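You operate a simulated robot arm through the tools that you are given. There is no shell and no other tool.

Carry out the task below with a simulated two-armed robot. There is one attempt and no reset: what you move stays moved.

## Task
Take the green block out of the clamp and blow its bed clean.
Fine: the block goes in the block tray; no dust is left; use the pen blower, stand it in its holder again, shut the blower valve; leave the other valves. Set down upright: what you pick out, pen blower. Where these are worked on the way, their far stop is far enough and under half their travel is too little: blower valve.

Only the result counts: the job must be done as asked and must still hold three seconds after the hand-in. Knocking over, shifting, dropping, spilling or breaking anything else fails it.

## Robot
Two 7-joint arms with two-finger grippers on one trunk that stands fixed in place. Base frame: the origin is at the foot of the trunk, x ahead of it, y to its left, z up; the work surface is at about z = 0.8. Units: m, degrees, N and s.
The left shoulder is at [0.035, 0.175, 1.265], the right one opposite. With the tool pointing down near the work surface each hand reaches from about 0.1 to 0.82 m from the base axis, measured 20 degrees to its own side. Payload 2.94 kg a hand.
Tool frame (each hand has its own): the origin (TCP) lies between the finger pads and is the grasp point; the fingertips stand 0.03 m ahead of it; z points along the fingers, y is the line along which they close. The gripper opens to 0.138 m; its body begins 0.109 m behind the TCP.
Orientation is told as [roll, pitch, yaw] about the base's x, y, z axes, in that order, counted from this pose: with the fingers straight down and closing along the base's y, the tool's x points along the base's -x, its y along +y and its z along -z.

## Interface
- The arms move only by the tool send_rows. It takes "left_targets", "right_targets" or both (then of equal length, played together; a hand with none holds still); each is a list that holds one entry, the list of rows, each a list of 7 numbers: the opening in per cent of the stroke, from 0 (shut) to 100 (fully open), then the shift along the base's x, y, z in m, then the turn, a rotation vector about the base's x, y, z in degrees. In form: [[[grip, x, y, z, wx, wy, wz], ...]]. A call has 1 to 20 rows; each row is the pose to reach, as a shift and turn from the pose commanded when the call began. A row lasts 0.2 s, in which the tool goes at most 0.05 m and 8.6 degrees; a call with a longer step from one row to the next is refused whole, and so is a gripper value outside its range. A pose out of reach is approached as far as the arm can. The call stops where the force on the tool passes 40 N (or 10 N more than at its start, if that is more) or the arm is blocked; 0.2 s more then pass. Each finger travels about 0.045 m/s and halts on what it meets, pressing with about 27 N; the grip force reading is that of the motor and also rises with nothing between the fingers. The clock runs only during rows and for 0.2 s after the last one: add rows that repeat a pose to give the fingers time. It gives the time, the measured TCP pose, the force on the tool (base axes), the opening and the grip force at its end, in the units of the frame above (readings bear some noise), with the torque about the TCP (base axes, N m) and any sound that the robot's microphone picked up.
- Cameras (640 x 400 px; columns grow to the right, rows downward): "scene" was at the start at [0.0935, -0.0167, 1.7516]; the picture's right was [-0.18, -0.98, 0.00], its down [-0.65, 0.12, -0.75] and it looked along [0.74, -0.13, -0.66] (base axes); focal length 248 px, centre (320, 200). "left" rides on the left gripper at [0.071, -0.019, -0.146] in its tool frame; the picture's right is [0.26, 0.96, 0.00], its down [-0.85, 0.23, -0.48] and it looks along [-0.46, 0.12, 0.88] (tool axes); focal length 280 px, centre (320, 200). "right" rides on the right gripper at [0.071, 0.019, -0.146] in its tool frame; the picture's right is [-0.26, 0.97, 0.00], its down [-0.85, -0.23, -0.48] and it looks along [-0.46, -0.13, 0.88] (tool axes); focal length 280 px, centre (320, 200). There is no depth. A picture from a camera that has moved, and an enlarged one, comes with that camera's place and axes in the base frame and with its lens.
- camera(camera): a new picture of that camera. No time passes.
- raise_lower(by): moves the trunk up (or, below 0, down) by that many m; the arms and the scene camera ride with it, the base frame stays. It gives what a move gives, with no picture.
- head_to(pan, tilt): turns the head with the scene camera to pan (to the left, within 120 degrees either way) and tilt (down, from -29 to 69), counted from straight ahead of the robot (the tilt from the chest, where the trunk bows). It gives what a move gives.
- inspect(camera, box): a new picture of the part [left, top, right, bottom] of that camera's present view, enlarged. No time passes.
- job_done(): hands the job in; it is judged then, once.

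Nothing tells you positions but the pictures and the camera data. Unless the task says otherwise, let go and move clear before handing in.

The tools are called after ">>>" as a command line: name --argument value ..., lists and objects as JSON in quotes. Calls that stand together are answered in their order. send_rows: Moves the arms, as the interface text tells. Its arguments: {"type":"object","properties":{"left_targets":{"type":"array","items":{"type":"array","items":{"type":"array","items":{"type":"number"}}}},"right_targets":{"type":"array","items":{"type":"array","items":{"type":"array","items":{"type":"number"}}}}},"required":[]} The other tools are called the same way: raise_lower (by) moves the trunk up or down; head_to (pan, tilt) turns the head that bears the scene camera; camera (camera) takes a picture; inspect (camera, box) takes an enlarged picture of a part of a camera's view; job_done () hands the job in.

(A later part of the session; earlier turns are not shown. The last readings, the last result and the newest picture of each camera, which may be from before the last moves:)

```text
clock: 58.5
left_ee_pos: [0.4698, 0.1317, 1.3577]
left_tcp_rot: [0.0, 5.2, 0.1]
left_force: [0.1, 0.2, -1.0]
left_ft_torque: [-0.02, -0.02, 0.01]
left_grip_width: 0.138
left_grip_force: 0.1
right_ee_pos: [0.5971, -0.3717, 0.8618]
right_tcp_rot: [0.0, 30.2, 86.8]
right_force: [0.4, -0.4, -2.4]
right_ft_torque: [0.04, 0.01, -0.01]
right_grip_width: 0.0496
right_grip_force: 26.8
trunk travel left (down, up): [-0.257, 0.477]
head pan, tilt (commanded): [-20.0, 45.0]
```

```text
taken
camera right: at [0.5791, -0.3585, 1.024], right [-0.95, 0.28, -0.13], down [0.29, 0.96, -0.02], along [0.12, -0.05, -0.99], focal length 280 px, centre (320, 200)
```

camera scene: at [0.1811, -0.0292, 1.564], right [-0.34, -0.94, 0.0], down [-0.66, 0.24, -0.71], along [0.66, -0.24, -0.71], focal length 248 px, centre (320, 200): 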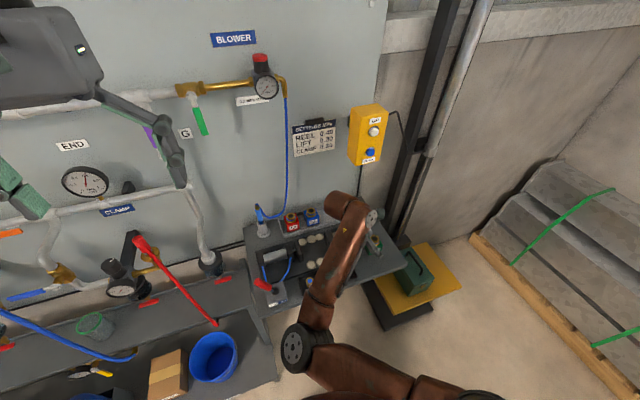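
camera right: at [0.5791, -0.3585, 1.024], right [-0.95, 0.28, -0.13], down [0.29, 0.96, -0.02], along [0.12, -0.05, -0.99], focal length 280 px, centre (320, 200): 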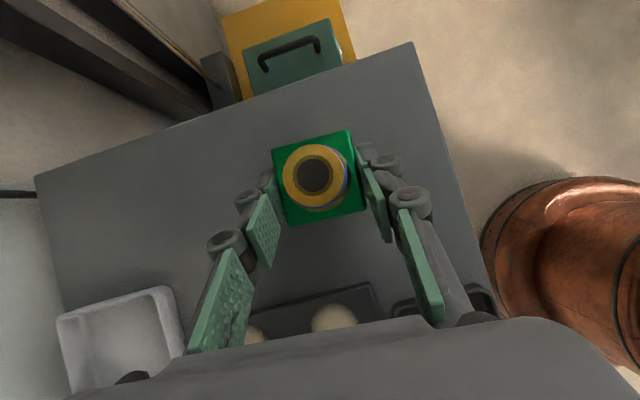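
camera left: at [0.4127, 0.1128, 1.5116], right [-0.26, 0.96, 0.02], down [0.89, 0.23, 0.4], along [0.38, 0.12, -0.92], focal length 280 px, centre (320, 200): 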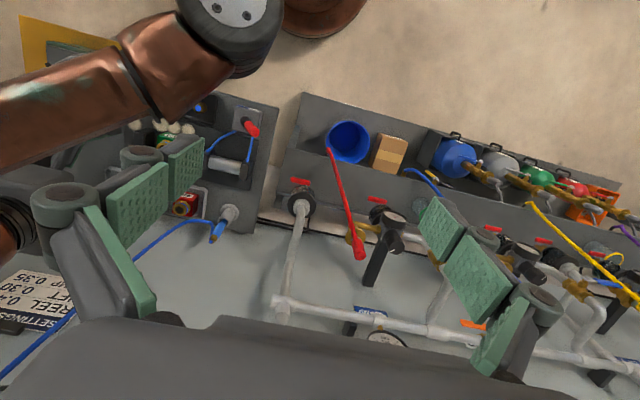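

The block is held, but a 30° lean would push the wrist into the hanging blue hose near the tray. I set the block down again and regrip with only a 15° lean, which should clear both the hose and the yellow box.

>>> send_rows --right_targets '[[[0, 0, 0, -0.005, 0, 0, 0], [0, 0, 0, -0.01, 0, 0, 0], [0, 0, 0, -0.013, 0, 0, 0], [0, 0, 0, -0.0148, 0, 0, 0], [0, 0, 0, -0.0155, 0, 0, 0], [0, 0, 0, -0.0155, 0, 0, 0]]]'

>>> send_rows --right_targets '[[[40, 0, 0, 0, 0, 0, 0], [50, 0, 0, 0, 0, 0, 0], [65, 0, 0, 0, 0, 0, 0], [65, 0, 0, 0, 0, 0, 0], [65, 0, 0, 0.004, 0, 0, 0], [65, 0, -0.001, 0.004, 5, -0.29, 0], [65, 0, -0.0025, 0.003, 10, -0.58, 0], [65, 0, -0.0035, 0.002, 15, -0.87, 0], [65, 0, -0.0035, 0.001, 15, -0.87, 0], [65, 0, -0.0035, 0.001, 15, -0.87, 0]]]'

>>> camera --camera "right"

```text
clock: 59.9
left_ee_pos: [0.4695, 0.1315, 1.3579]
left_tcp_rot: [0.0, 5.2, 0.1]
left_force: [0.7, 0.3, -0.1]
left_ft_torque: [-0.01, 0.02, -0.01]
left_grip_width: 0.1379
left_grip_force: 0.1
right_ee_pos: [0.5974, -0.3713, 0.8462]
right_tcp_rot: [-0.1, 30.4, 86.8]
right_force: [0.0, -2.0, 0.3]
right_ft_torque: [0.0, 0.06, 0.04]
right_grip_width: 0.0494
right_grip_force: 27.1
trunk travel left (down, up): [-0.257, 0.477]
head pan, tilt (commanded): [-20.0, 45.0]
```

```text
clock: 62.1
left_ee_pos: [0.4697, 0.1314, 1.3593]
left_tcp_rot: [0.0, 5.2, 0.2]
left_force: [-0.7, -0.1, 0.0]
left_ft_torque: [0.04, 0.02, -0.01]
left_grip_width: 0.1383
left_grip_force: 0.0
right_ee_pos: [0.596, -0.3751, 0.8472]
right_tcp_rot: [-0.1, 15.2, 86.7]
right_force: [-0.4, 0.1, 0.5]
right_ft_torque: [0.0, 0.01, -0.01]
right_grip_width: 0.0897
right_grip_force: 0.0
trunk travel left (down, up): [-0.257, 0.477]
head pan, tilt (commanded): [-20.0, 45.0]
```

```text
taken
camera right: at [0.5765, -0.4047, 1.0069], right [-0.95, 0.31, -0.07], down [0.28, 0.93, 0.24], along [0.14, 0.2, -0.97], focal length 280 px, centre (320, 200)
```

right: 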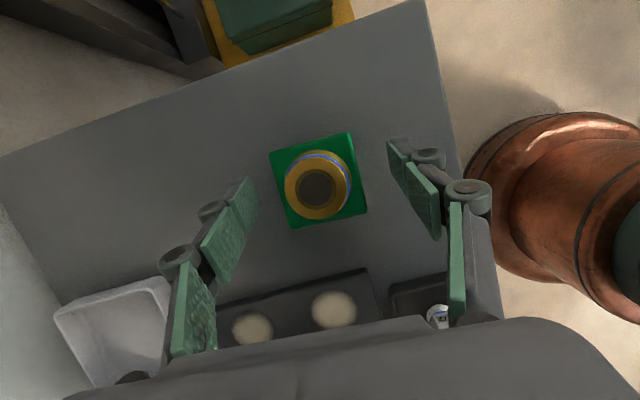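

Well centred. I close at this 15° lean and lift a little.

>>> send_rows --right_targets '[[[45, 0, 0, 0, 0, 0, 0], [25, 0, 0, 0, 0, 0, 0], [0, 0, 0, 0, 0, 0, 0], [0, 0, 0, 0, 0, 0, 0], [0, 0, 0, 0, 0, 0, 0], [0, 0, 0, 0, 0, 0, 0], [0, 0, 0, 0, 0, 0, 0], [0, 0, 0, 0.003, 0, 0, 0], [0, 0, 0, 0.006, 0, 0, 0], [0, 0, 0, 0.011, 0, 0, 0], [0, 0, 0, 0.017, 0, 0, 0], [0, 0, 0, 0.023, 0, 0, 0], [0, 0, 0, 0.029, 0, 0, 0]]]'

>>> camera --camera "right"

>>> head_to --pan -12 --tilt 42

>>> camera --camera "scene"

```text
clock: 64.9
left_ee_pos: [0.4708, 0.1314, 1.3591]
left_tcp_rot: [-0.1, 5.2, 0.1]
left_force: [0.4, 0.3, -0.5]
left_ft_torque: [-0.03, -0.02, 0.01]
left_grip_width: 0.1379
left_grip_force: 0.0
right_ee_pos: [0.5961, -0.3759, 0.876]
right_tcp_rot: [0.1, 15.2, 86.9]
right_force: [-1.2, 0.9, -2.9]
right_ft_torque: [0.0, 0.01, -0.01]
right_grip_width: 0.0492
right_grip_force: 27.2
trunk travel left (down, up): [-0.257, 0.477]
head pan, tilt (commanded): [-20.0, 45.0]
```

```text
taken
camera right: at [0.5766, -0.4042, 1.036], right [-0.95, 0.31, -0.07], down [0.28, 0.93, 0.24], along [0.14, 0.2, -0.97], focal length 280 px, centre (320, 200)
```

right: 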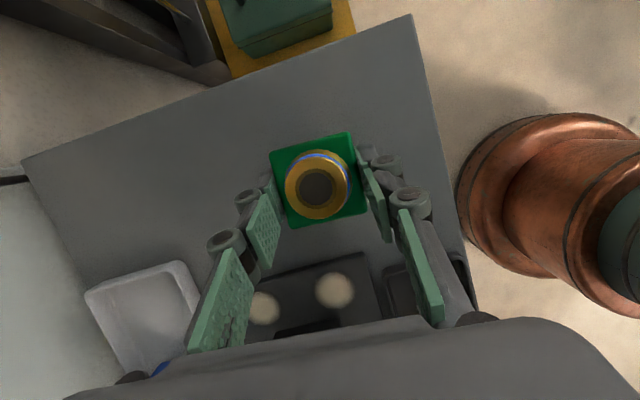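

```text
clock: 65.6
left_ee_pos: [0.4703, 0.1314, 1.3588]
left_tcp_rot: [0.0, 5.2, 0.1]
left_force: [0.2, -0.2, -0.4]
left_ft_torque: [0.01, 0.02, 0.0]
left_grip_width: 0.1381
left_grip_force: 0.1
right_ee_pos: [0.5972, -0.3756, 0.8766]
right_tcp_rot: [0.1, 15.2, 86.8]
right_force: [-0.1, 0.1, -3.2]
right_ft_torque: [0.04, 0.05, 0.02]
right_grip_width: 0.0496
right_grip_force: 26.9
trunk travel left (down, up): [-0.257, 0.477]
head pan, tilt (commanded): [-12.0, 42.0]
```

```text
taken
camera scene: at [0.1868, -0.0191, 1.5682], right [-0.21, -0.98, 0.0], down [-0.66, 0.14, -0.74], along [0.73, -0.15, -0.67], focal length 248 px, centre (320, 200)
```

scene: 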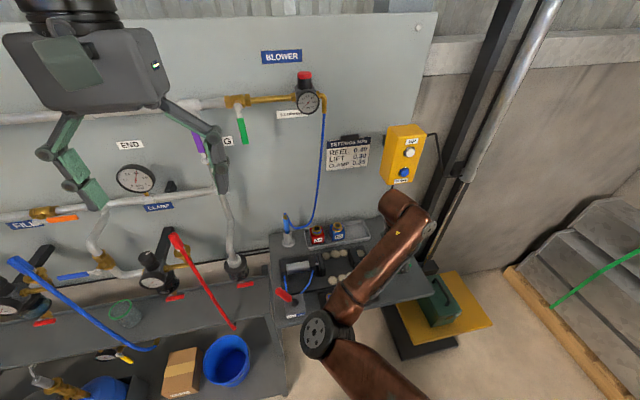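

Held firmly. I carry it low toward the tray, stopping just in front for a look at the box and hose clearance.

>>> send_rows --right_targets '[[[0, 0.005, 0.003, 0.001, 0, 0, 0], [0, 0.014, 0.009, 0.002, 0, 0, 0], [0, 0.025, 0.017, 0.002, 0, 0, 0], [0, 0.037, 0.026, 0.002, 0, 0, 0], [0, 0.05, 0.036, 0.002, 0, 0, 0], [0, 0.063, 0.046, 0.002, 0, 0, 0], [0, 0.076, 0.057, 0.002, 0, 0, 0], [0, 0.089, 0.068, 0.002, 0, 0, 0], [0, 0.102, 0.079, 0.002, 0, 0, 0], [0, 0.113, 0.088, 0.002, 0, 0, 0], [0, 0.12, 0.094, 0.002, 0, 0, 0], [0, 0.123, 0.0957, 0.002, 0, 0, 0], [0, 0.123, 0.0957, 0.002, 0, 0, 0]]]'

>>> camera --camera "right"

>>> camera --camera "scene"

>>> inspect --camera "left" --box '[0, 60, 300, 330]'

```text
clock: 68.4
left_ee_pos: [0.4706, 0.1304, 1.3592]
left_tcp_rot: [0.0, 5.1, 0.0]
left_force: [-0.2, 0.9, 0.3]
left_ft_torque: [0.01, -0.01, -0.02]
left_grip_width: 0.138
left_grip_force: 0.0
right_ee_pos: [0.7196, -0.2796, 0.878]
right_tcp_rot: [0.0, 15.3, 86.8]
right_force: [-0.1, 0.2, -2.2]
right_ft_torque: [0.04, 0.0, 0.02]
right_grip_width: 0.0496
right_grip_force: 27.1
trunk travel left (down, up): [-0.257, 0.477]
head pan, tilt (commanded): [-12.0, 42.0]
```

```text
taken
camera right: at [0.6999, -0.3083, 1.0378], right [-0.95, 0.31, -0.07], down [0.28, 0.93, 0.24], along [0.14, 0.2, -0.97], focal length 280 px, centre (320, 200)
```

right: 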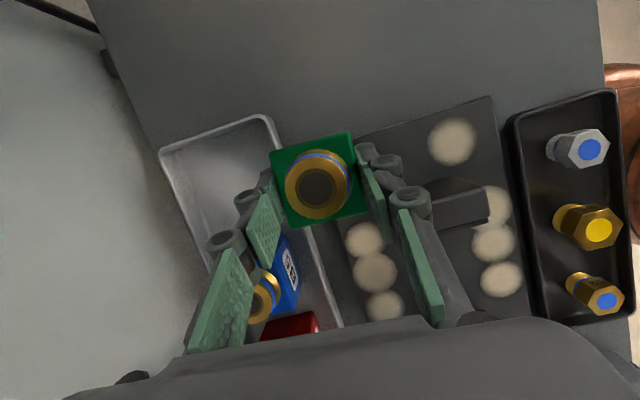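

```text
taken
camera scene: at [0.1869, -0.0189, 1.5682], right [-0.21, -0.98, 0.0], down [-0.66, 0.14, -0.74], along [0.73, -0.15, -0.67], focal length 248 px, centre (320, 200)
```

scene: 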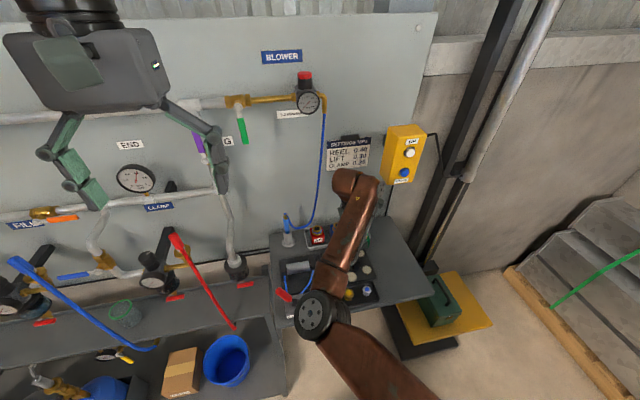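

```text
1.48 times, centred on (150, 195) of left
camera zoom: at [0.413, 0.1125, 1.5113], right [-0.26, 0.96, 0.02], down [0.89, 0.23, 0.4], along [0.38, 0.12, -0.92], focal length 415 px, centre (572, 207)
```

zoom: 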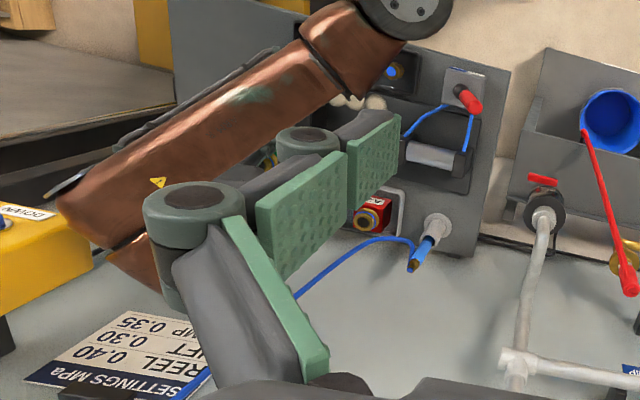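

Clearances look fine so far. I move on in smaller steps and recheck, nudging slightly toward −y to stay off the hose.

>>> send_rows --right_targets '[[[0, 0.006, -0.001, 0, 0, 0, 0], [0, 0.014, -0.002, 0, 0, 0, 0], [0, 0.023, -0.003, 0, 0, 0, 0], [0, 0.032, -0.004, 0, 0, 0, 0], [0, 0.041, -0.005, 0, 0, 0, 0], [0, 0.045, -0.005, 0, 0, 0, 0]]]'

>>> camera --camera "scene"

>>> inspect --camera "scene" --box '[270, 100, 450, 300]'

>>> inspect --camera "left" --box '[0, 60, 300, 330]'

>>> camera --camera "right"

```text
clock: 69.8
left_ee_pos: [0.4699, 0.1323, 1.3588]
left_tcp_rot: [0.0, 5.2, 0.1]
left_force: [0.7, 0.6, 0.4]
left_ft_torque: [0.06, 0.03, -0.01]
left_grip_width: 0.1381
left_grip_force: 0.1
right_ee_pos: [0.7645, -0.2856, 0.8772]
right_tcp_rot: [0.1, 15.4, 86.6]
right_force: [0.7, 0.1, -3.3]
right_ft_torque: [0.01, -0.01, -0.02]
right_grip_width: 0.0495
right_grip_force: 27.3
trunk travel left (down, up): [-0.257, 0.477]
head pan, tilt (commanded): [-12.0, 42.0]
```

```text
taken
camera scene: at [0.1869, -0.0189, 1.5682], right [-0.21, -0.98, 0.0], down [-0.66, 0.14, -0.74], along [0.73, -0.15, -0.67], focal length 248 px, centre (320, 200)
```

scene: 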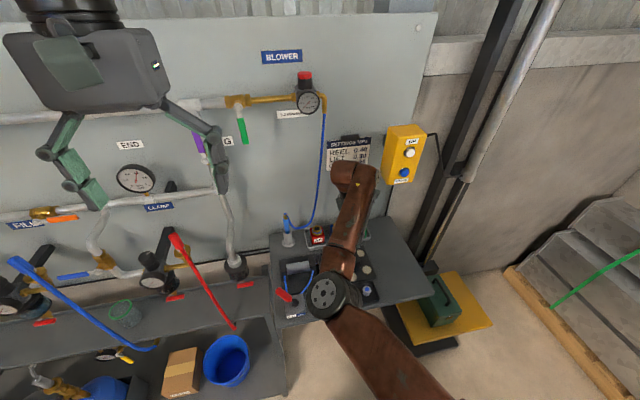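

```text
2.00 times, centred on (360, 200) of scene
camera zoom: at [0.1869, -0.0189, 1.5682], right [-0.21, -0.98, 0.0], down [-0.66, 0.14, -0.74], along [0.73, -0.15, -0.67], focal length 497 px, centre (240, 200)
```

zoom: 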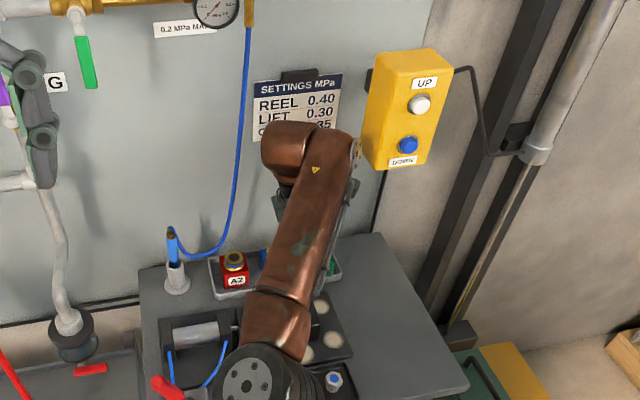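

```text
1.48 times, centred on (150, 195) of left
camera zoom: at [0.413, 0.1125, 1.5112], right [-0.26, 0.96, 0.02], down [0.89, 0.23, 0.4], along [0.38, 0.12, -0.92], focal length 415 px, centre (572, 207)
```

zoom: 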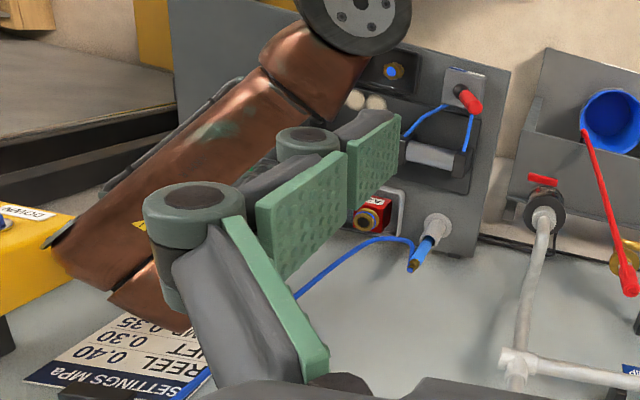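

```text
taken
camera right: at [0.7445, -0.3137, 1.0376], right [-0.95, 0.31, -0.07], down [0.28, 0.93, 0.24], along [0.14, 0.2, -0.97], focal length 280 px, centre (320, 200)
```

right: 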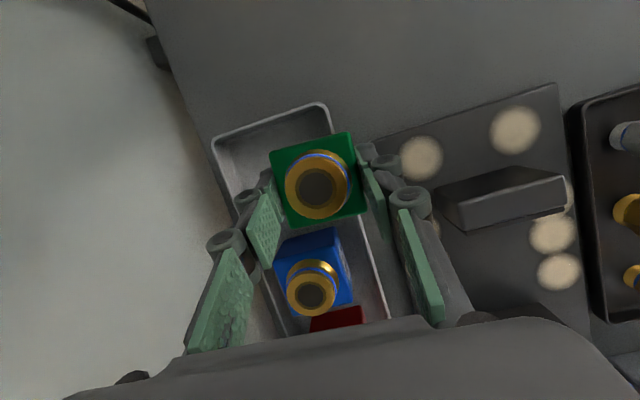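

The flange passes near the box while the hose has about 4 cm to spare, so I shift 1 cm back toward +y as I make the last forward move.

>>> send_rows --right_targets '[[[0, 0.001, 0.004, 0, 0, 0, 0], [0, 0.005, 0.0085, 0, 0, 0, 0], [0, 0.012, 0.0095, 0, 0, 0, 0], [0, 0.02, 0.0095, 0, 0, 0, 0], [0, 0.027, 0.0095, 0, 0, 0, 0], [0, 0.031, 0.0095, 0, 0, 0, 0], [0, 0.031, 0.0095, 0, 0, 0, 0]]]'

>>> camera --camera "right"

>>> inspect --camera "scene" --box '[270, 100, 450, 300]'

```text
clock: 71.4
left_ee_pos: [0.4708, 0.1314, 1.3593]
left_tcp_rot: [0.0, 5.1, 0.1]
left_force: [-0.4, 0.0, -1.1]
left_ft_torque: [0.0, -0.02, 0.0]
left_grip_width: 0.1381
left_grip_force: 0.1
right_ee_pos: [0.7945, -0.2745, 0.8781]
right_tcp_rot: [0.0, 15.2, 86.7]
right_force: [-0.1, 0.9, -3.2]
right_ft_torque: [0.03, -0.01, -0.04]
right_grip_width: 0.0496
right_grip_force: 26.8
trunk travel left (down, up): [-0.257, 0.477]
head pan, tilt (commanded): [-12.0, 42.0]
```

```text
taken
camera right: at [0.7757, -0.3039, 1.0378], right [-0.95, 0.31, -0.07], down [0.28, 0.93, 0.24], along [0.14, 0.2, -0.97], focal length 280 px, centre (320, 200)
```

right: 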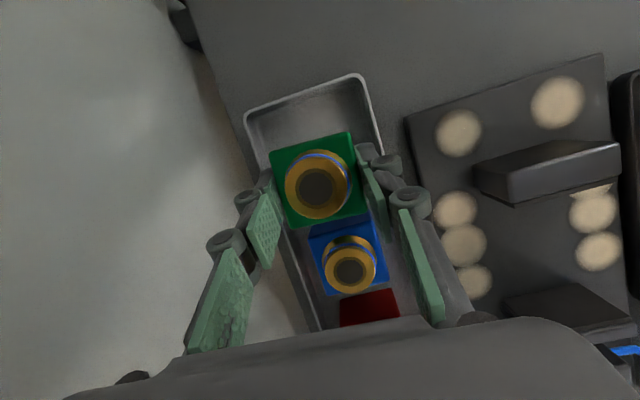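

```text
2.00 times, centred on (360, 200) of scene
camera zoom: at [0.187, -0.0189, 1.5682], right [-0.21, -0.98, 0.0], down [-0.66, 0.14, -0.74], along [0.73, -0.15, -0.67], focal length 497 px, centre (240, 200)
```

zoom: 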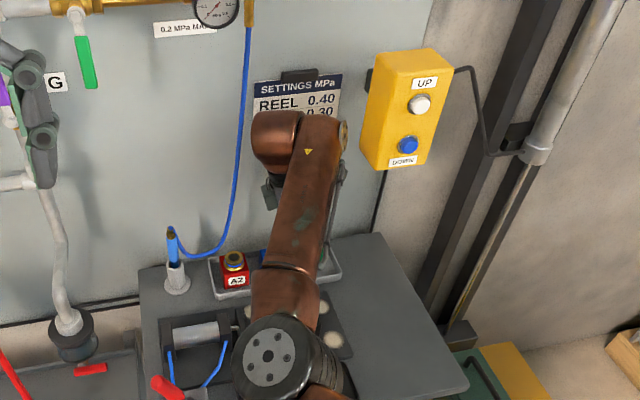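

The block is over the free spot, with B5 at (0.796, −0.2215) beside it. I shift 5 mm to −y and lower toward the tray floor, stopping just above it.

>>> send_rows --right_targets '[[[0, 0.0005, -0.003, -0.002, 0, 0, 0], [0, 0.0005, -0.0055, -0.007, 0, 0, 0], [0, 0.0005, -0.0055, -0.013, 0, 0, 0], [0, 0.0005, -0.0055, -0.018, 0, 0, 0], [0, 0.0005, -0.0055, -0.022, 0, 0, 0], [0, 0.0005, -0.0055, -0.022, 0, 0, 0]]]'

>>> inspect --camera "right" --box '[220, 60, 440, 300]'

>>> send_rows --right_targets '[[[0, 0, 0, -0.001, 0, 0, 0], [0, 0, 0, -0.002, 0, 0, 0], [0, 0, 0, -0.003, 0, 0, 0], [0, 0, 0, -0.003, 0, 0, 0]]]'

```text
clock: 72.8
left_ee_pos: [0.4708, 0.1317, 1.3582]
left_tcp_rot: [0.0, 5.2, 0.1]
left_force: [-0.2, 0.3, 0.6]
left_ft_torque: [0.0, 0.02, 0.03]
left_grip_width: 0.138
left_grip_force: 0.0
right_ee_pos: [0.7961, -0.2812, 0.8568]
right_tcp_rot: [0.1, 15.3, 86.6]
right_force: [0.3, 0.0, -3.3]
right_ft_torque: [-0.01, -0.04, -0.01]
right_grip_width: 0.0493
right_grip_force: 26.9
trunk travel left (down, up): [-0.257, 0.477]
head pan, tilt (commanded): [-12.0, 42.0]
```

```text
1.67 times, centred on (330, 180) of right
camera zoom: at [0.7762, -0.3095, 1.0156], right [-0.95, 0.31, -0.07], down [0.28, 0.93, 0.24], along [0.14, 0.2, -0.97], focal length 467 px, centre (303, 233)
```

zoom: 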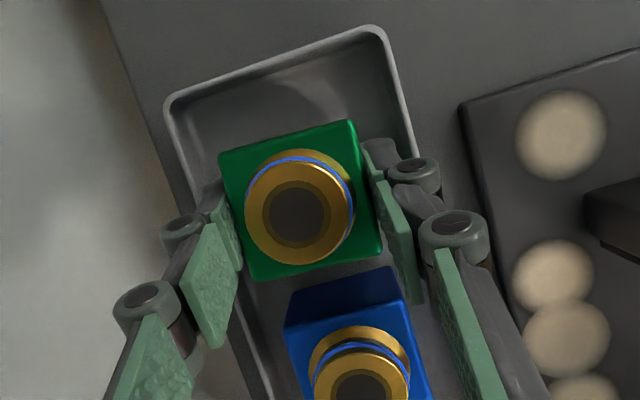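

```text
clock: 73.8
left_ee_pos: [0.4705, 0.1322, 1.3585]
left_tcp_rot: [-0.1, 5.2, 0.1]
left_force: [-0.5, -0.9, 0.4]
left_ft_torque: [-0.01, -0.03, 0.0]
left_grip_width: 0.1382
left_grip_force: 0.1
right_ee_pos: [0.7958, -0.2806, 0.8536]
right_tcp_rot: [0.0, 15.1, 86.8]
right_force: [0.2, -0.6, -3.4]
right_ft_torque: [0.03, 0.02, -0.01]
right_grip_width: 0.0493
right_grip_force: 26.9
trunk travel left (down, up): [-0.257, 0.477]
head pan, tilt (commanded): [-12.0, 42.0]
```

It's well centred in the tray. I continue down by 1 mm steps until the tray takes the load.

>>> send_rows --right_targets '[[[0, 0, 0, -0.001, 0, 0, 0], [0, 0, 0, -0.002, 0, 0, 0], [0, 0, 0, -0.002, 0, 0, 0]]]'

>>> send_rows --right_targets '[[[0, 0, 0, -0.001, 0, 0, 0], [0, 0, 0, -0.0015, 0, 0, 0], [0, 0, 0, -0.0015, 0, 0, 0]]]'

```text
clock: 74.6
left_ee_pos: [0.469, 0.1307, 1.3582]
left_tcp_rot: [0.0, 5.2, 0.1]
left_force: [-0.8, -0.5, -0.7]
left_ft_torque: [-0.01, -0.04, 0.02]
left_grip_width: 0.1379
left_grip_force: 0.1
right_ee_pos: [0.7958, -0.2801, 0.8503]
right_tcp_rot: [0.1, 15.3, 86.8]
right_force: [0.3, 0.3, -1.7]
right_ft_torque: [0.04, 0.02, -0.01]
right_grip_width: 0.0492
right_grip_force: 26.6
trunk travel left (down, up): [-0.257, 0.477]
head pan, tilt (commanded): [-12.0, 42.0]
```

```text
clock: 75.4
left_ee_pos: [0.4706, 0.1323, 1.3597]
left_tcp_rot: [0.0, 5.2, 0.0]
left_force: [0.5, 0.1, 0.3]
left_ft_torque: [-0.03, 0.01, -0.02]
left_grip_width: 0.1379
left_grip_force: 0.2
right_ee_pos: [0.7964, -0.2811, 0.8513]
right_tcp_rot: [-0.2, 15.3, 86.7]
right_force: [2.7, 0.4, 6.7]
right_ft_torque: [0.17, 0.12, -0.06]
right_grip_width: 0.0492
right_grip_force: 26.7
trunk travel left (down, up): [-0.257, 0.477]
head pan, tilt (commanded): [-12.0, 42.0]
```

The tray carries the load (+6.7 N). I ease up half a millimetre, open just enough to release, and check before withdrawing.

>>> send_rows --right_targets '[[[0, 0, 0, 0.0008, 0, 0, 0], [37, 0, 0, 0.0008, 0, 0, 0], [39, 0, 0, 0.0008, 0, 0, 0], [41, 0, 0, 0.0008, 0, 0, 0], [44, 0, 0, 0.0008, 0, 0, 0], [44, 0, 0, 0.0008, 0, 0, 0]]]'

>>> inspect --camera "right" --box '[220, 60, 440, 300]'

```text
clock: 76.8
left_ee_pos: [0.4701, 0.1327, 1.3587]
left_tcp_rot: [-0.1, 5.2, 0.2]
left_force: [-0.9, 0.1, -0.6]
left_ft_torque: [-0.06, 0.02, 0.02]
left_grip_width: 0.1383
left_grip_force: 0.1
right_ee_pos: [0.7956, -0.28, 0.8498]
right_tcp_rot: [0.0, 15.3, 86.7]
right_force: [-1.1, -0.2, 0.2]
right_ft_torque: [-0.04, -0.02, 0.02]
right_grip_width: 0.0608
right_grip_force: 0.1
trunk travel left (down, up): [-0.257, 0.477]
head pan, tilt (commanded): [-12.0, 42.0]
```

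```text
1.67 times, centred on (330, 180) of right
camera zoom: at [0.7759, -0.3097, 1.0103], right [-0.95, 0.31, -0.07], down [0.28, 0.93, 0.24], along [0.14, 0.2, -0.97], focal length 467 px, centre (303, 233)
```

zoom: 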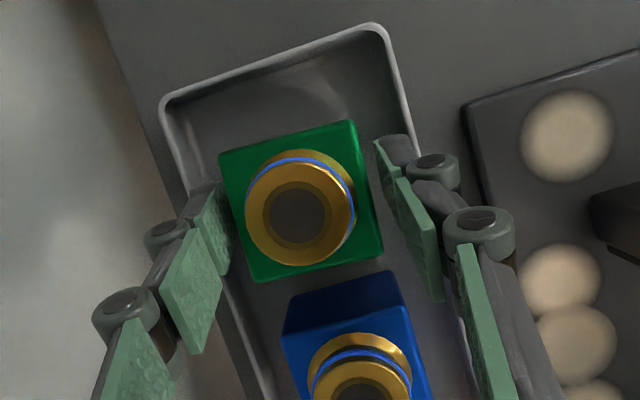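

The block is free and upright in the tray. I lift straight up and then withdraw toward −x.

>>> send_rows --right_targets '[[[44, 0, 0, 0.006, 0, 0, 0], [44, 0, 0, 0.016, 0, 0, 0], [44, 0, 0, 0.028, 0, 0, 0], [44, 0, 0, 0.04, 0, 0, 0], [44, 0, 0, 0.048, 0, 0, 0], [44, -0.01, 0.002, 0.05, 0, 0, 0], [44, -0.03, 0.004, 0.05, 0, 0, 0], [44, -0.06, 0.004, 0.05, 0, 0, 0], [44, -0.09, 0.004, 0.055, 0, 0, 0], [44, -0.12, 0.004, 0.07, 0, 0, 0], [44, -0.15, 0.004, 0.1, 0, 0, 0], [44, -0.16, 0.004, 0.14, 0, 0, 0], [44, -0.16, 0.004, 0.14, 0, 0, 0]]]'

>>> camera --camera "right"

>>> camera --camera "scene"

```text
clock: 79.6
left_ee_pos: [0.4713, 0.1325, 1.3595]
left_tcp_rot: [0.0, 5.2, 0.0]
left_force: [0.2, -0.3, -0.6]
left_ft_torque: [0.02, 0.01, 0.01]
left_grip_width: 0.1381
left_grip_force: 0.1
right_ee_pos: [0.6354, -0.2757, 0.9905]
right_tcp_rot: [0.0, 15.3, 86.7]
right_force: [-0.3, 0.1, -0.7]
right_ft_torque: [0.01, -0.01, -0.01]
right_grip_width: 0.0609
right_grip_force: 0.1
trunk travel left (down, up): [-0.257, 0.477]
head pan, tilt (commanded): [-12.0, 42.0]
```

```text
taken
camera right: at [0.6167, -0.3054, 1.1513], right [-0.95, 0.31, -0.07], down [0.28, 0.93, 0.24], along [0.14, 0.2, -0.97], focal length 280 px, centre (320, 200)
```

right: 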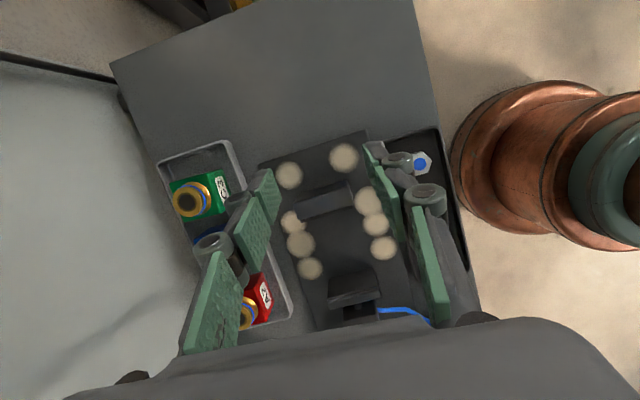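

```text
taken
camera scene: at [0.187, -0.0186, 1.5681], right [-0.21, -0.98, 0.0], down [-0.66, 0.14, -0.74], along [0.73, -0.15, -0.67], focal length 248 px, centre (320, 200)
```

scene: 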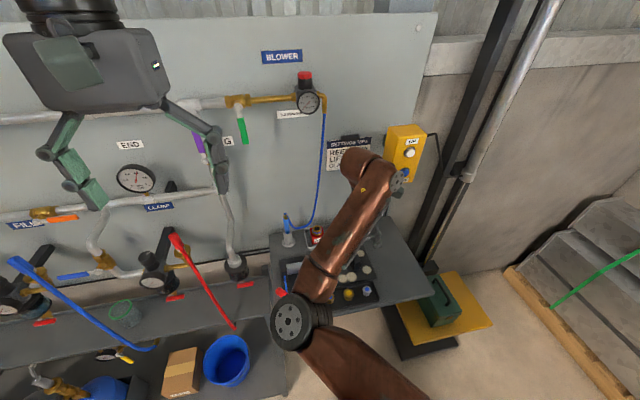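

The green block stands in the tray beside the others. Next is the pen: I bring the right hand upright again and turn it to face forward, well above the bench.

>>> send_rows --right_targets '[[[60, -0.005, 0.01, 0.02, 5, -0.29, 0], [60, -0.015, 0.025, 0.045, 10, -0.58, 0], [60, -0.03, 0.045, 0.07, 15, -0.87, 0], [60, -0.045, 0.065, 0.09, 15, -0.87, 0], [60, -0.05, 0.075, 0.1, 15, -0.87, 0]]]'

>>> send_rows --right_targets '[[[60, 0, 0.005, 0, 0, 0, -8], [60, 0, 0.01, 0, 0, 0, -16], [60, 0, 0.02, 0, 0, 0, -24], [60, 0, 0.03, 0, 0, 0, -32], [60, 0, 0.04, 0, 0, 0, -40], [60, 0, 0.05, 0, 0, 0, -48], [60, 0, 0.06, 0, 0, 0, -56], [60, 0, 0.07, 0, 0, 0, -64], [60, 0, 0.08, 0, 0, 0, -72], [60, 0, 0.09, 0, 0, 0, -80], [60, 0, 0.1, 0, 0, 0, -86.7], [60, 0, 0.1, 0, 0, 0, -86.7]]]'

>>> camera --camera "scene"

>>> camera --camera "right"

```text
clock: 80.8
left_ee_pos: [0.4695, 0.1312, 1.3584]
left_tcp_rot: [0.0, 5.2, 0.1]
left_force: [-0.2, -0.2, -0.6]
left_ft_torque: [0.0, 0.0, -0.01]
left_grip_width: 0.1379
left_grip_force: 0.0
right_ee_pos: [0.5852, -0.2025, 1.0901]
right_tcp_rot: [0.0, 0.2, 86.7]
right_force: [-0.3, -0.4, 0.2]
right_ft_torque: [-0.03, 0.01, 0.0]
right_grip_width: 0.0831
right_grip_force: 0.0
trunk travel left (down, up): [-0.257, 0.477]
head pan, tilt (commanded): [-12.0, 42.0]
```

```text
clock: 83.4
left_ee_pos: [0.4719, 0.1322, 1.3589]
left_tcp_rot: [0.0, 5.1, 0.2]
left_force: [0.5, -0.6, 0.5]
left_ft_torque: [0.02, 0.03, 0.03]
left_grip_width: 0.138
left_grip_force: 0.1
right_ee_pos: [0.5869, -0.1016, 1.0904]
right_tcp_rot: [-0.2, 0.2, -0.1]
right_force: [0.6, 0.1, -0.1]
right_ft_torque: [-0.02, 0.01, 0.0]
right_grip_width: 0.0828
right_grip_force: 0.1
trunk travel left (down, up): [-0.257, 0.477]
head pan, tilt (commanded): [-12.0, 42.0]
```

```text
taken
camera scene: at [0.1866, -0.0188, 1.5682], right [-0.21, -0.98, 0.0], down [-0.65, 0.14, -0.74], along [0.73, -0.15, -0.67], focal length 248 px, centre (320, 200)
```

scene: 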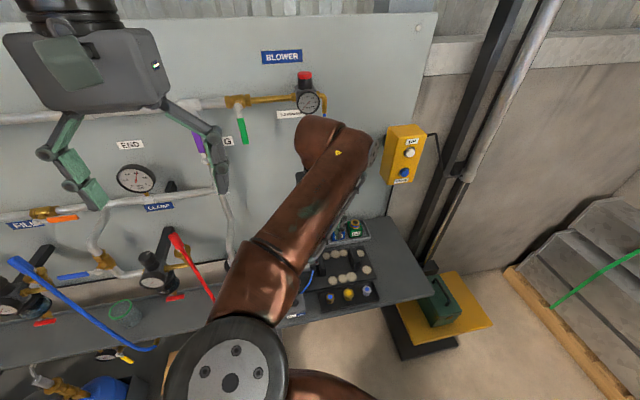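

```text
taken
camera right: at [0.5164, -0.082, 1.2375], right [0.26, 0.96, 0.0], down [0.85, -0.23, 0.47], along [0.46, -0.13, -0.88], focal length 280 px, centre (320, 200)
```

right: 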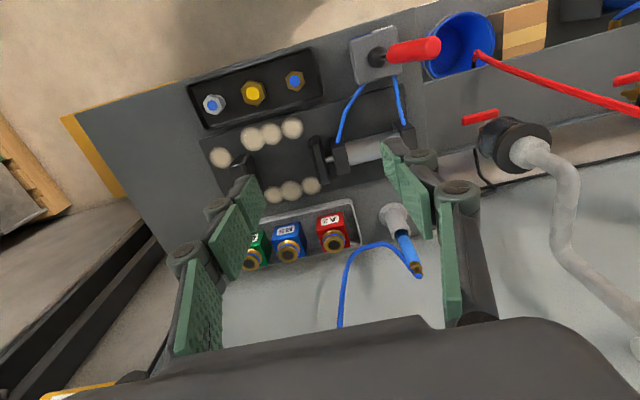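

Facing forward now, with the pen ahead. I tilt the hand forward 30° and move closer to study the pen, holder and hose.

>>> send_rows --right_targets '[[[45, 0.01, 0.015, -0.01, 0, -7.5, 0], [45, 0.02, 0.03, -0.02, 0, -15, 0], [45, 0.03, 0.045, -0.03, 0, -22.5, 0], [45, 0.05, 0.06, -0.05, 0, -30, 0], [45, 0.07, 0.07, -0.07, 0, -30, 0], [45, 0.09, 0.0745, -0.09, 0, -30, 0], [45, 0.09, 0.0745, -0.09, 0, -30, 0]]]'

>>> camera --camera "right"

>>> inspect --camera "right" --box '[240, 60, 440, 240]'

>>> camera --camera "scene"

```text
clock: 85.0
left_ee_pos: [0.4706, 0.1317, 1.3583]
left_tcp_rot: [0.0, 5.2, 0.0]
left_force: [0.5, -0.5, -0.2]
left_ft_torque: [0.02, 0.03, 0.0]
left_grip_width: 0.1379
left_grip_force: 0.0
right_ee_pos: [0.7332, -0.0607, 1.0367]
right_tcp_rot: [0.0, -29.7, 0.0]
right_force: [-0.1, -1.0, -1.1]
right_ft_torque: [0.05, 0.01, -0.03]
right_grip_width: 0.0625
right_grip_force: 0.1
right hand out of reach, approached as far as the arm can: row 3, 4, 5, 6, 7
trunk travel left (down, up): [-0.257, 0.477]
head pan, tilt (commanded): [-12.0, 42.0]
```

```text
taken
camera right: at [0.6006, -0.0418, 1.129], right [0.23, 0.97, 0.13], down [0.5, -0.23, 0.83], along [0.83, -0.12, -0.54], focal length 280 px, centre (320, 200)
```

right: 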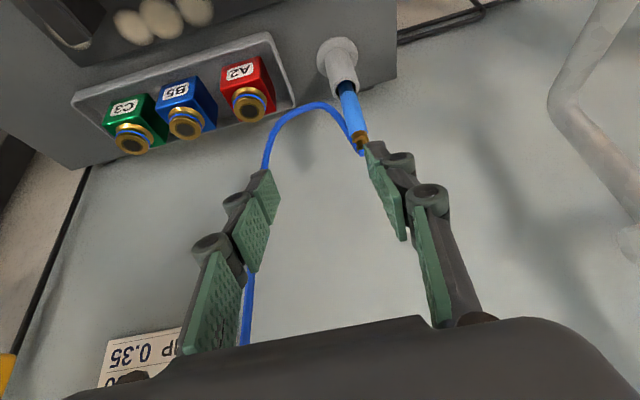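

```text
2.22 times, centred on (340, 150) of right
camera zoom: at [0.6006, -0.0418, 1.129], right [0.23, 0.97, 0.13], down [0.5, -0.23, 0.83], along [0.83, -0.12, -0.54], focal length 623 px, centre (276, 311)
```

zoom: 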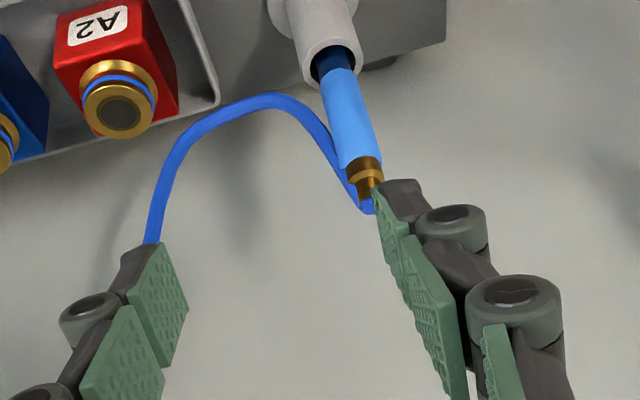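

```text
taken
camera scene: at [0.1864, -0.0188, 1.5684], right [-0.21, -0.98, 0.0], down [-0.65, 0.14, -0.74], along [0.73, -0.15, -0.67], focal length 248 px, centre (320, 200)
```

scene: 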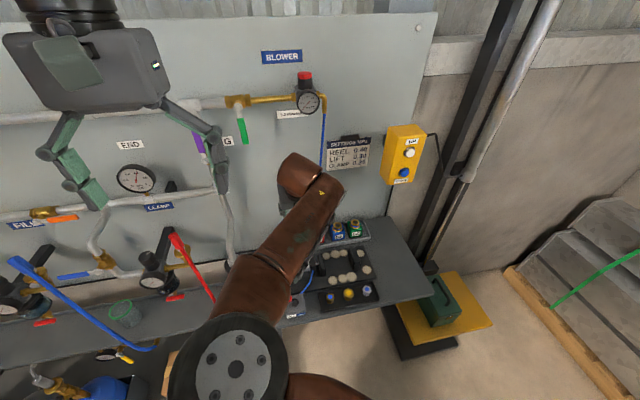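

The arm hits its joint limit in this pose, and the −y finger would pinch the hose. A hand yawed to about 110° and leaning back toward +y keeps both fingers off the hose and the body off the wall, so I retreat and turn to that.

>>> send_rows --right_targets '[[[45, -0.02, -0.01, 0.02, 0, 0, 0], [45, -0.045, -0.02, 0.04, 0, 7.5, 0], [45, -0.07, -0.03, 0.05, 0, 15, 0], [45, -0.09, -0.035, 0.06, 0, 22.5, 0], [45, -0.11, -0.04, 0.06, 0, 29.8, 0], [45, -0.11, -0.04, 0.06, 0, 29.8, 0]]]'

>>> send_rows --right_targets '[[[45, 0, 0, 0, 0, 0, 8], [45, 0, 0, 0, 0, 0, 16], [45, 0, 0, 0, 0, 0, 24], [45, 0, 0, 0, 0, 0, 32], [45, 0, 0, 0, 0, 0, 40], [45, 0, 0, 0, 0, 0, 48], [45, 0, 0, 0, 0, 0, 56], [45, 0, 0, 0, 0, 0, 64], [45, 0, 0, 0, 0, 0, 72], [45, 0, 0, 0, 0, 0, 80], [45, 0, 0, 0, 0, 0, 88], [45, 0, 0, 0, 0, 0, 96], [45, 0, 0, 0, 0, 0, 104], [45, 0, 0, 0, 0, 0, 110], [45, 0, 0, 0, 0, 0, 110]]]'

>>> camera --camera "scene"

>>> camera --camera "right"

```text
clock: 86.4
left_ee_pos: [0.4696, 0.1317, 1.3584]
left_tcp_rot: [0.0, 5.3, 0.0]
left_force: [-0.1, -0.4, -0.4]
left_ft_torque: [0.01, -0.03, 0.02]
left_grip_width: 0.1381
left_grip_force: 0.0
right_ee_pos: [0.6241, -0.1009, 1.0982]
right_tcp_rot: [-0.1, 0.1, -0.1]
right_force: [0.1, -0.1, -0.7]
right_ft_torque: [0.03, -0.01, -0.01]
right_grip_width: 0.0618
right_grip_force: 0.0
trunk travel left (down, up): [-0.257, 0.477]
head pan, tilt (commanded): [-12.0, 42.0]
```

```text
clock: 89.6
left_ee_pos: [0.47, 0.132, 1.3583]
left_tcp_rot: [0.0, 5.2, 0.1]
left_force: [-0.1, -0.8, 0.1]
left_ft_torque: [-0.03, 0.02, 0.02]
left_grip_width: 0.138
left_grip_force: 0.2
right_ee_pos: [0.6235, -0.1016, 1.0976]
right_tcp_rot: [0.1, 0.0, 110.1]
right_force: [-0.8, -0.9, -0.2]
right_ft_torque: [0.0, 0.01, 0.01]
right_grip_width: 0.0622
right_grip_force: 0.0
trunk travel left (down, up): [-0.257, 0.477]
head pan, tilt (commanded): [-12.0, 42.0]
```

```text
taken
camera scene: at [0.1865, -0.0186, 1.5683], right [-0.21, -0.98, 0.0], down [-0.65, 0.14, -0.74], along [0.73, -0.15, -0.67], focal length 248 px, centre (320, 200)
```

scene: 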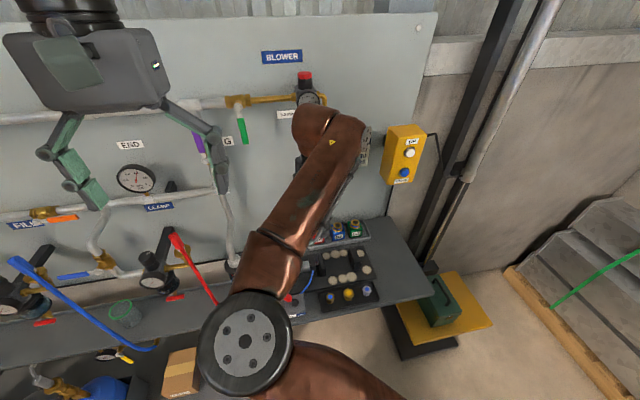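

```text
taken
camera right: at [0.6316, -0.1743, 1.2446], right [-1.0, -0.09, 0.0], down [-0.08, 0.88, 0.48], along [-0.04, 0.47, -0.88], focal length 280 px, centre (320, 200)
```

right: 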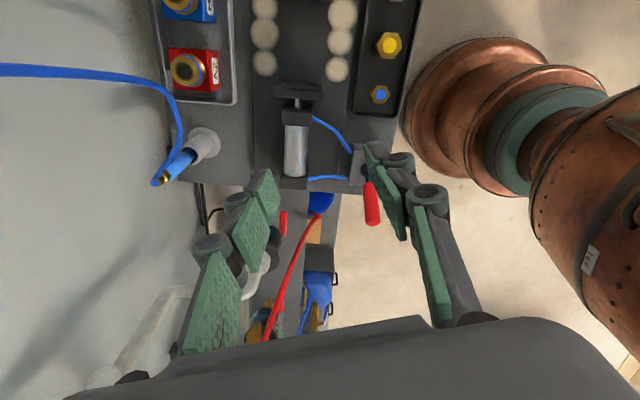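

The yaw is reached and the pen is in view. I lean the hand and move over the pen, coming round on the +y side of the hose.

>>> send_rows --right_targets '[[[45, 0.005, 0.02, 0, -7.05, -2.6, 0], [45, 0.015, 0.04, 0, -14.1, -5.15, 0], [45, 0.03, 0.06, 0, -21.2, -7.7, 0], [45, 0.05, 0.075, 0, -28.2, -10.3, 0], [45, 0.075, 0.075, 0, -28.2, -10.3, 0], [45, 0.1, 0.075, -0.01, -28.2, -10.3, 0], [45, 0.12, 0.075, -0.02, -28.2, -10.3, 0], [45, 0.14, 0.075, -0.03, -28.2, -10.3, 0], [45, 0.15, 0.075, -0.035, -28.2, -10.3, 0], [45, 0.15, 0.075, -0.035, -28.2, -10.3, 0]]]'

>>> camera --camera "right"

>>> camera --camera "scene"

```text
clock: 91.8
left_ee_pos: [0.4694, 0.1321, 1.3586]
left_tcp_rot: [0.1, 5.2, 0.1]
left_force: [0.4, -0.3, -0.2]
left_ft_torque: [0.0, -0.02, 0.01]
left_grip_width: 0.1378
left_grip_force: 0.0
right_ee_pos: [0.7732, -0.0262, 1.0637]
right_tcp_rot: [-0.1, 30.0, 110.0]
right_force: [-0.2, -0.3, -0.6]
right_ft_torque: [-0.01, -0.01, 0.01]
right_grip_width: 0.062
right_grip_force: 0.0
trunk travel left (down, up): [-0.257, 0.477]
head pan, tilt (commanded): [-12.0, 42.0]
```

```text
taken
camera right: at [0.7523, -0.0216, 1.226], right [-0.98, -0.12, -0.13], down [-0.12, 0.99, -0.01], along [0.13, 0.0, -0.99], focal length 280 px, centre (320, 200)
```

right: 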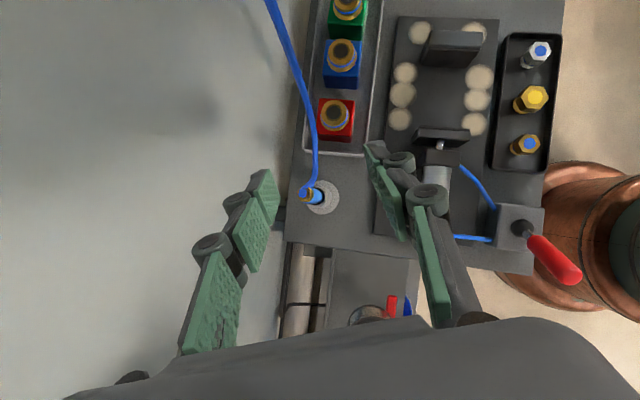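

```text
taken
camera scene: at [0.1862, -0.018, 1.5684], right [-0.21, -0.98, 0.0], down [-0.65, 0.14, -0.74], along [0.73, -0.15, -0.67], focal length 248 px, centre (320, 200)
```

scene: 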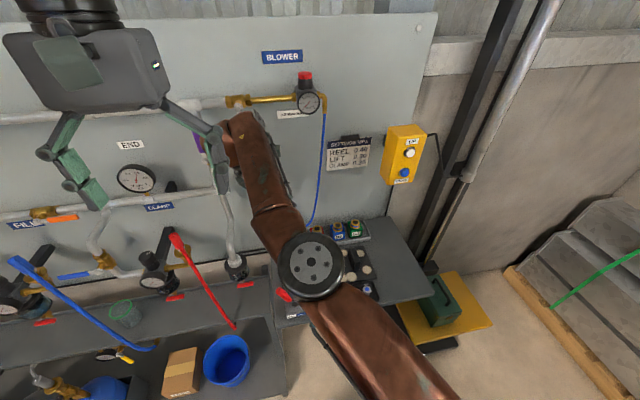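

The hand is right above the pen with the fingers either side of it and the hose off to −y. I zoom in for the exact offset.

>>> inspect --camera "right" --box '[260, 140, 380, 260]'

>>> inspect --camera "scene" --box '[215, 90, 345, 260]'

```text
3.33 times, centred on (320, 200) of right
camera zoom: at [0.7523, -0.0216, 1.226], right [-0.98, -0.12, -0.13], down [-0.12, 0.99, -0.01], along [0.13, 0.0, -0.99], focal length 935 px, centre (320, 200)
```

zoom: 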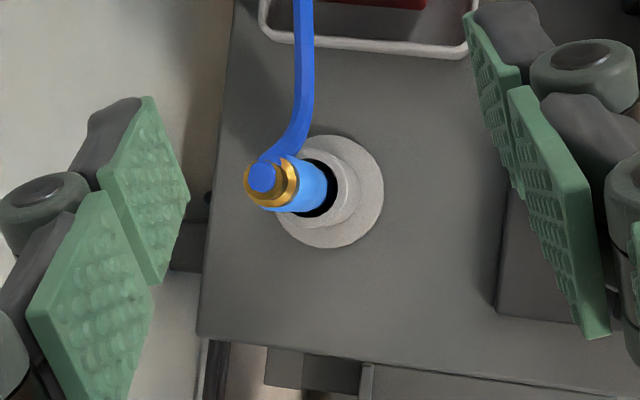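

```text
2.35 times, centred on (280, 175) of scene
camera zoom: at [0.1862, -0.018, 1.5684], right [-0.21, -0.98, 0.0], down [-0.65, 0.14, -0.74], along [0.73, -0.15, -0.67], focal length 584 px, centre (414, 259)
```

zoom: 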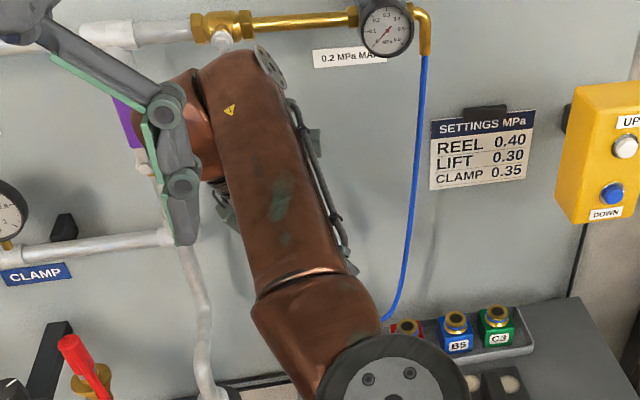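

Right above this pose the wrist is close to the green valve handle, so a straight descent is risky. I back off, go down in front of the pen, and plan to slide the fingers around it from the +y side.

>>> send_rows --right_targets '[[[45, -0.025, 0.01, 0, 0, 0, 0], [45, -0.05, 0.02, 0, 0, 0, 0], [45, -0.073, 0.034, -0.004, 0, 0, 0], [45, -0.073, 0.034, -0.03, 0, 0, 0], [45, -0.07, 0.034, -0.06, 0, 0, 0], [45, -0.065, 0.034, -0.09, 0, 0, 0], [45, -0.06, 0.034, -0.115, 0, 0, 0], [45, -0.06, 0.034, -0.115, 0, 0, 0]]]'

>>> camera --camera "right"

>>> camera --camera "scene"

>>> camera --camera "left"

```text
clock: 93.6
left_ee_pos: [0.4702, 0.1323, 1.3588]
left_tcp_rot: [0.1, 5.3, 0.2]
left_force: [-0.6, -1.0, 0.1]
left_ft_torque: [0.01, -0.02, -0.02]
left_grip_width: 0.1382
left_grip_force: 0.0
right_ee_pos: [0.7139, 0.0082, 0.9479]
right_tcp_rot: [0.0, 30.0, 110.1]
right_force: [-0.6, 0.2, -0.3]
right_ft_torque: [0.02, 0.02, -0.01]
right_grip_width: 0.0622
right_grip_force: 0.1
trunk travel left (down, up): [-0.257, 0.477]
head pan, tilt (commanded): [-12.0, 42.0]
```

```text
taken
camera right: at [0.6927, 0.0128, 1.1094], right [-0.98, -0.12, -0.13], down [-0.12, 0.99, -0.01], along [0.13, 0.0, -0.99], focal length 280 px, centre (320, 200)
```

right: 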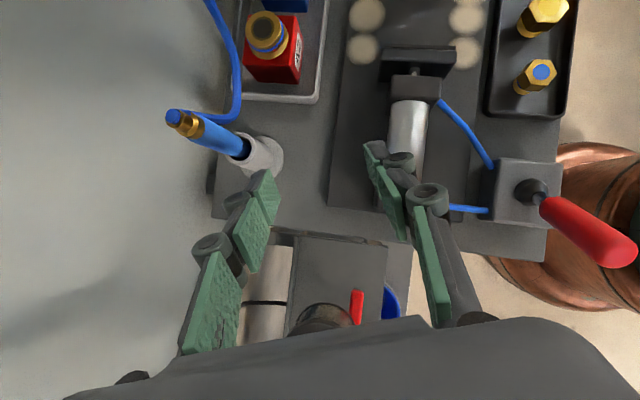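

```text
taken
camera scene: at [0.1861, -0.0185, 1.5684], right [-0.21, -0.98, 0.0], down [-0.65, 0.14, -0.74], along [0.73, -0.15, -0.67], focal length 248 px, centre (320, 200)
```

scene: 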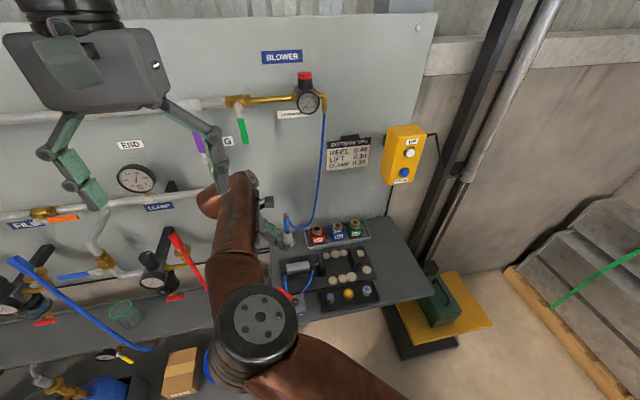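

```text
taken
camera left: at [0.4122, 0.1129, 1.5116], right [-0.26, 0.96, 0.02], down [0.89, 0.23, 0.4], along [0.38, 0.12, -0.92], focal length 280 px, centre (320, 200)
```

left: 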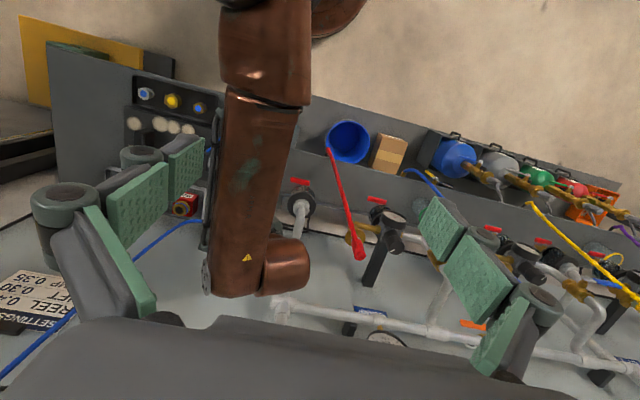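

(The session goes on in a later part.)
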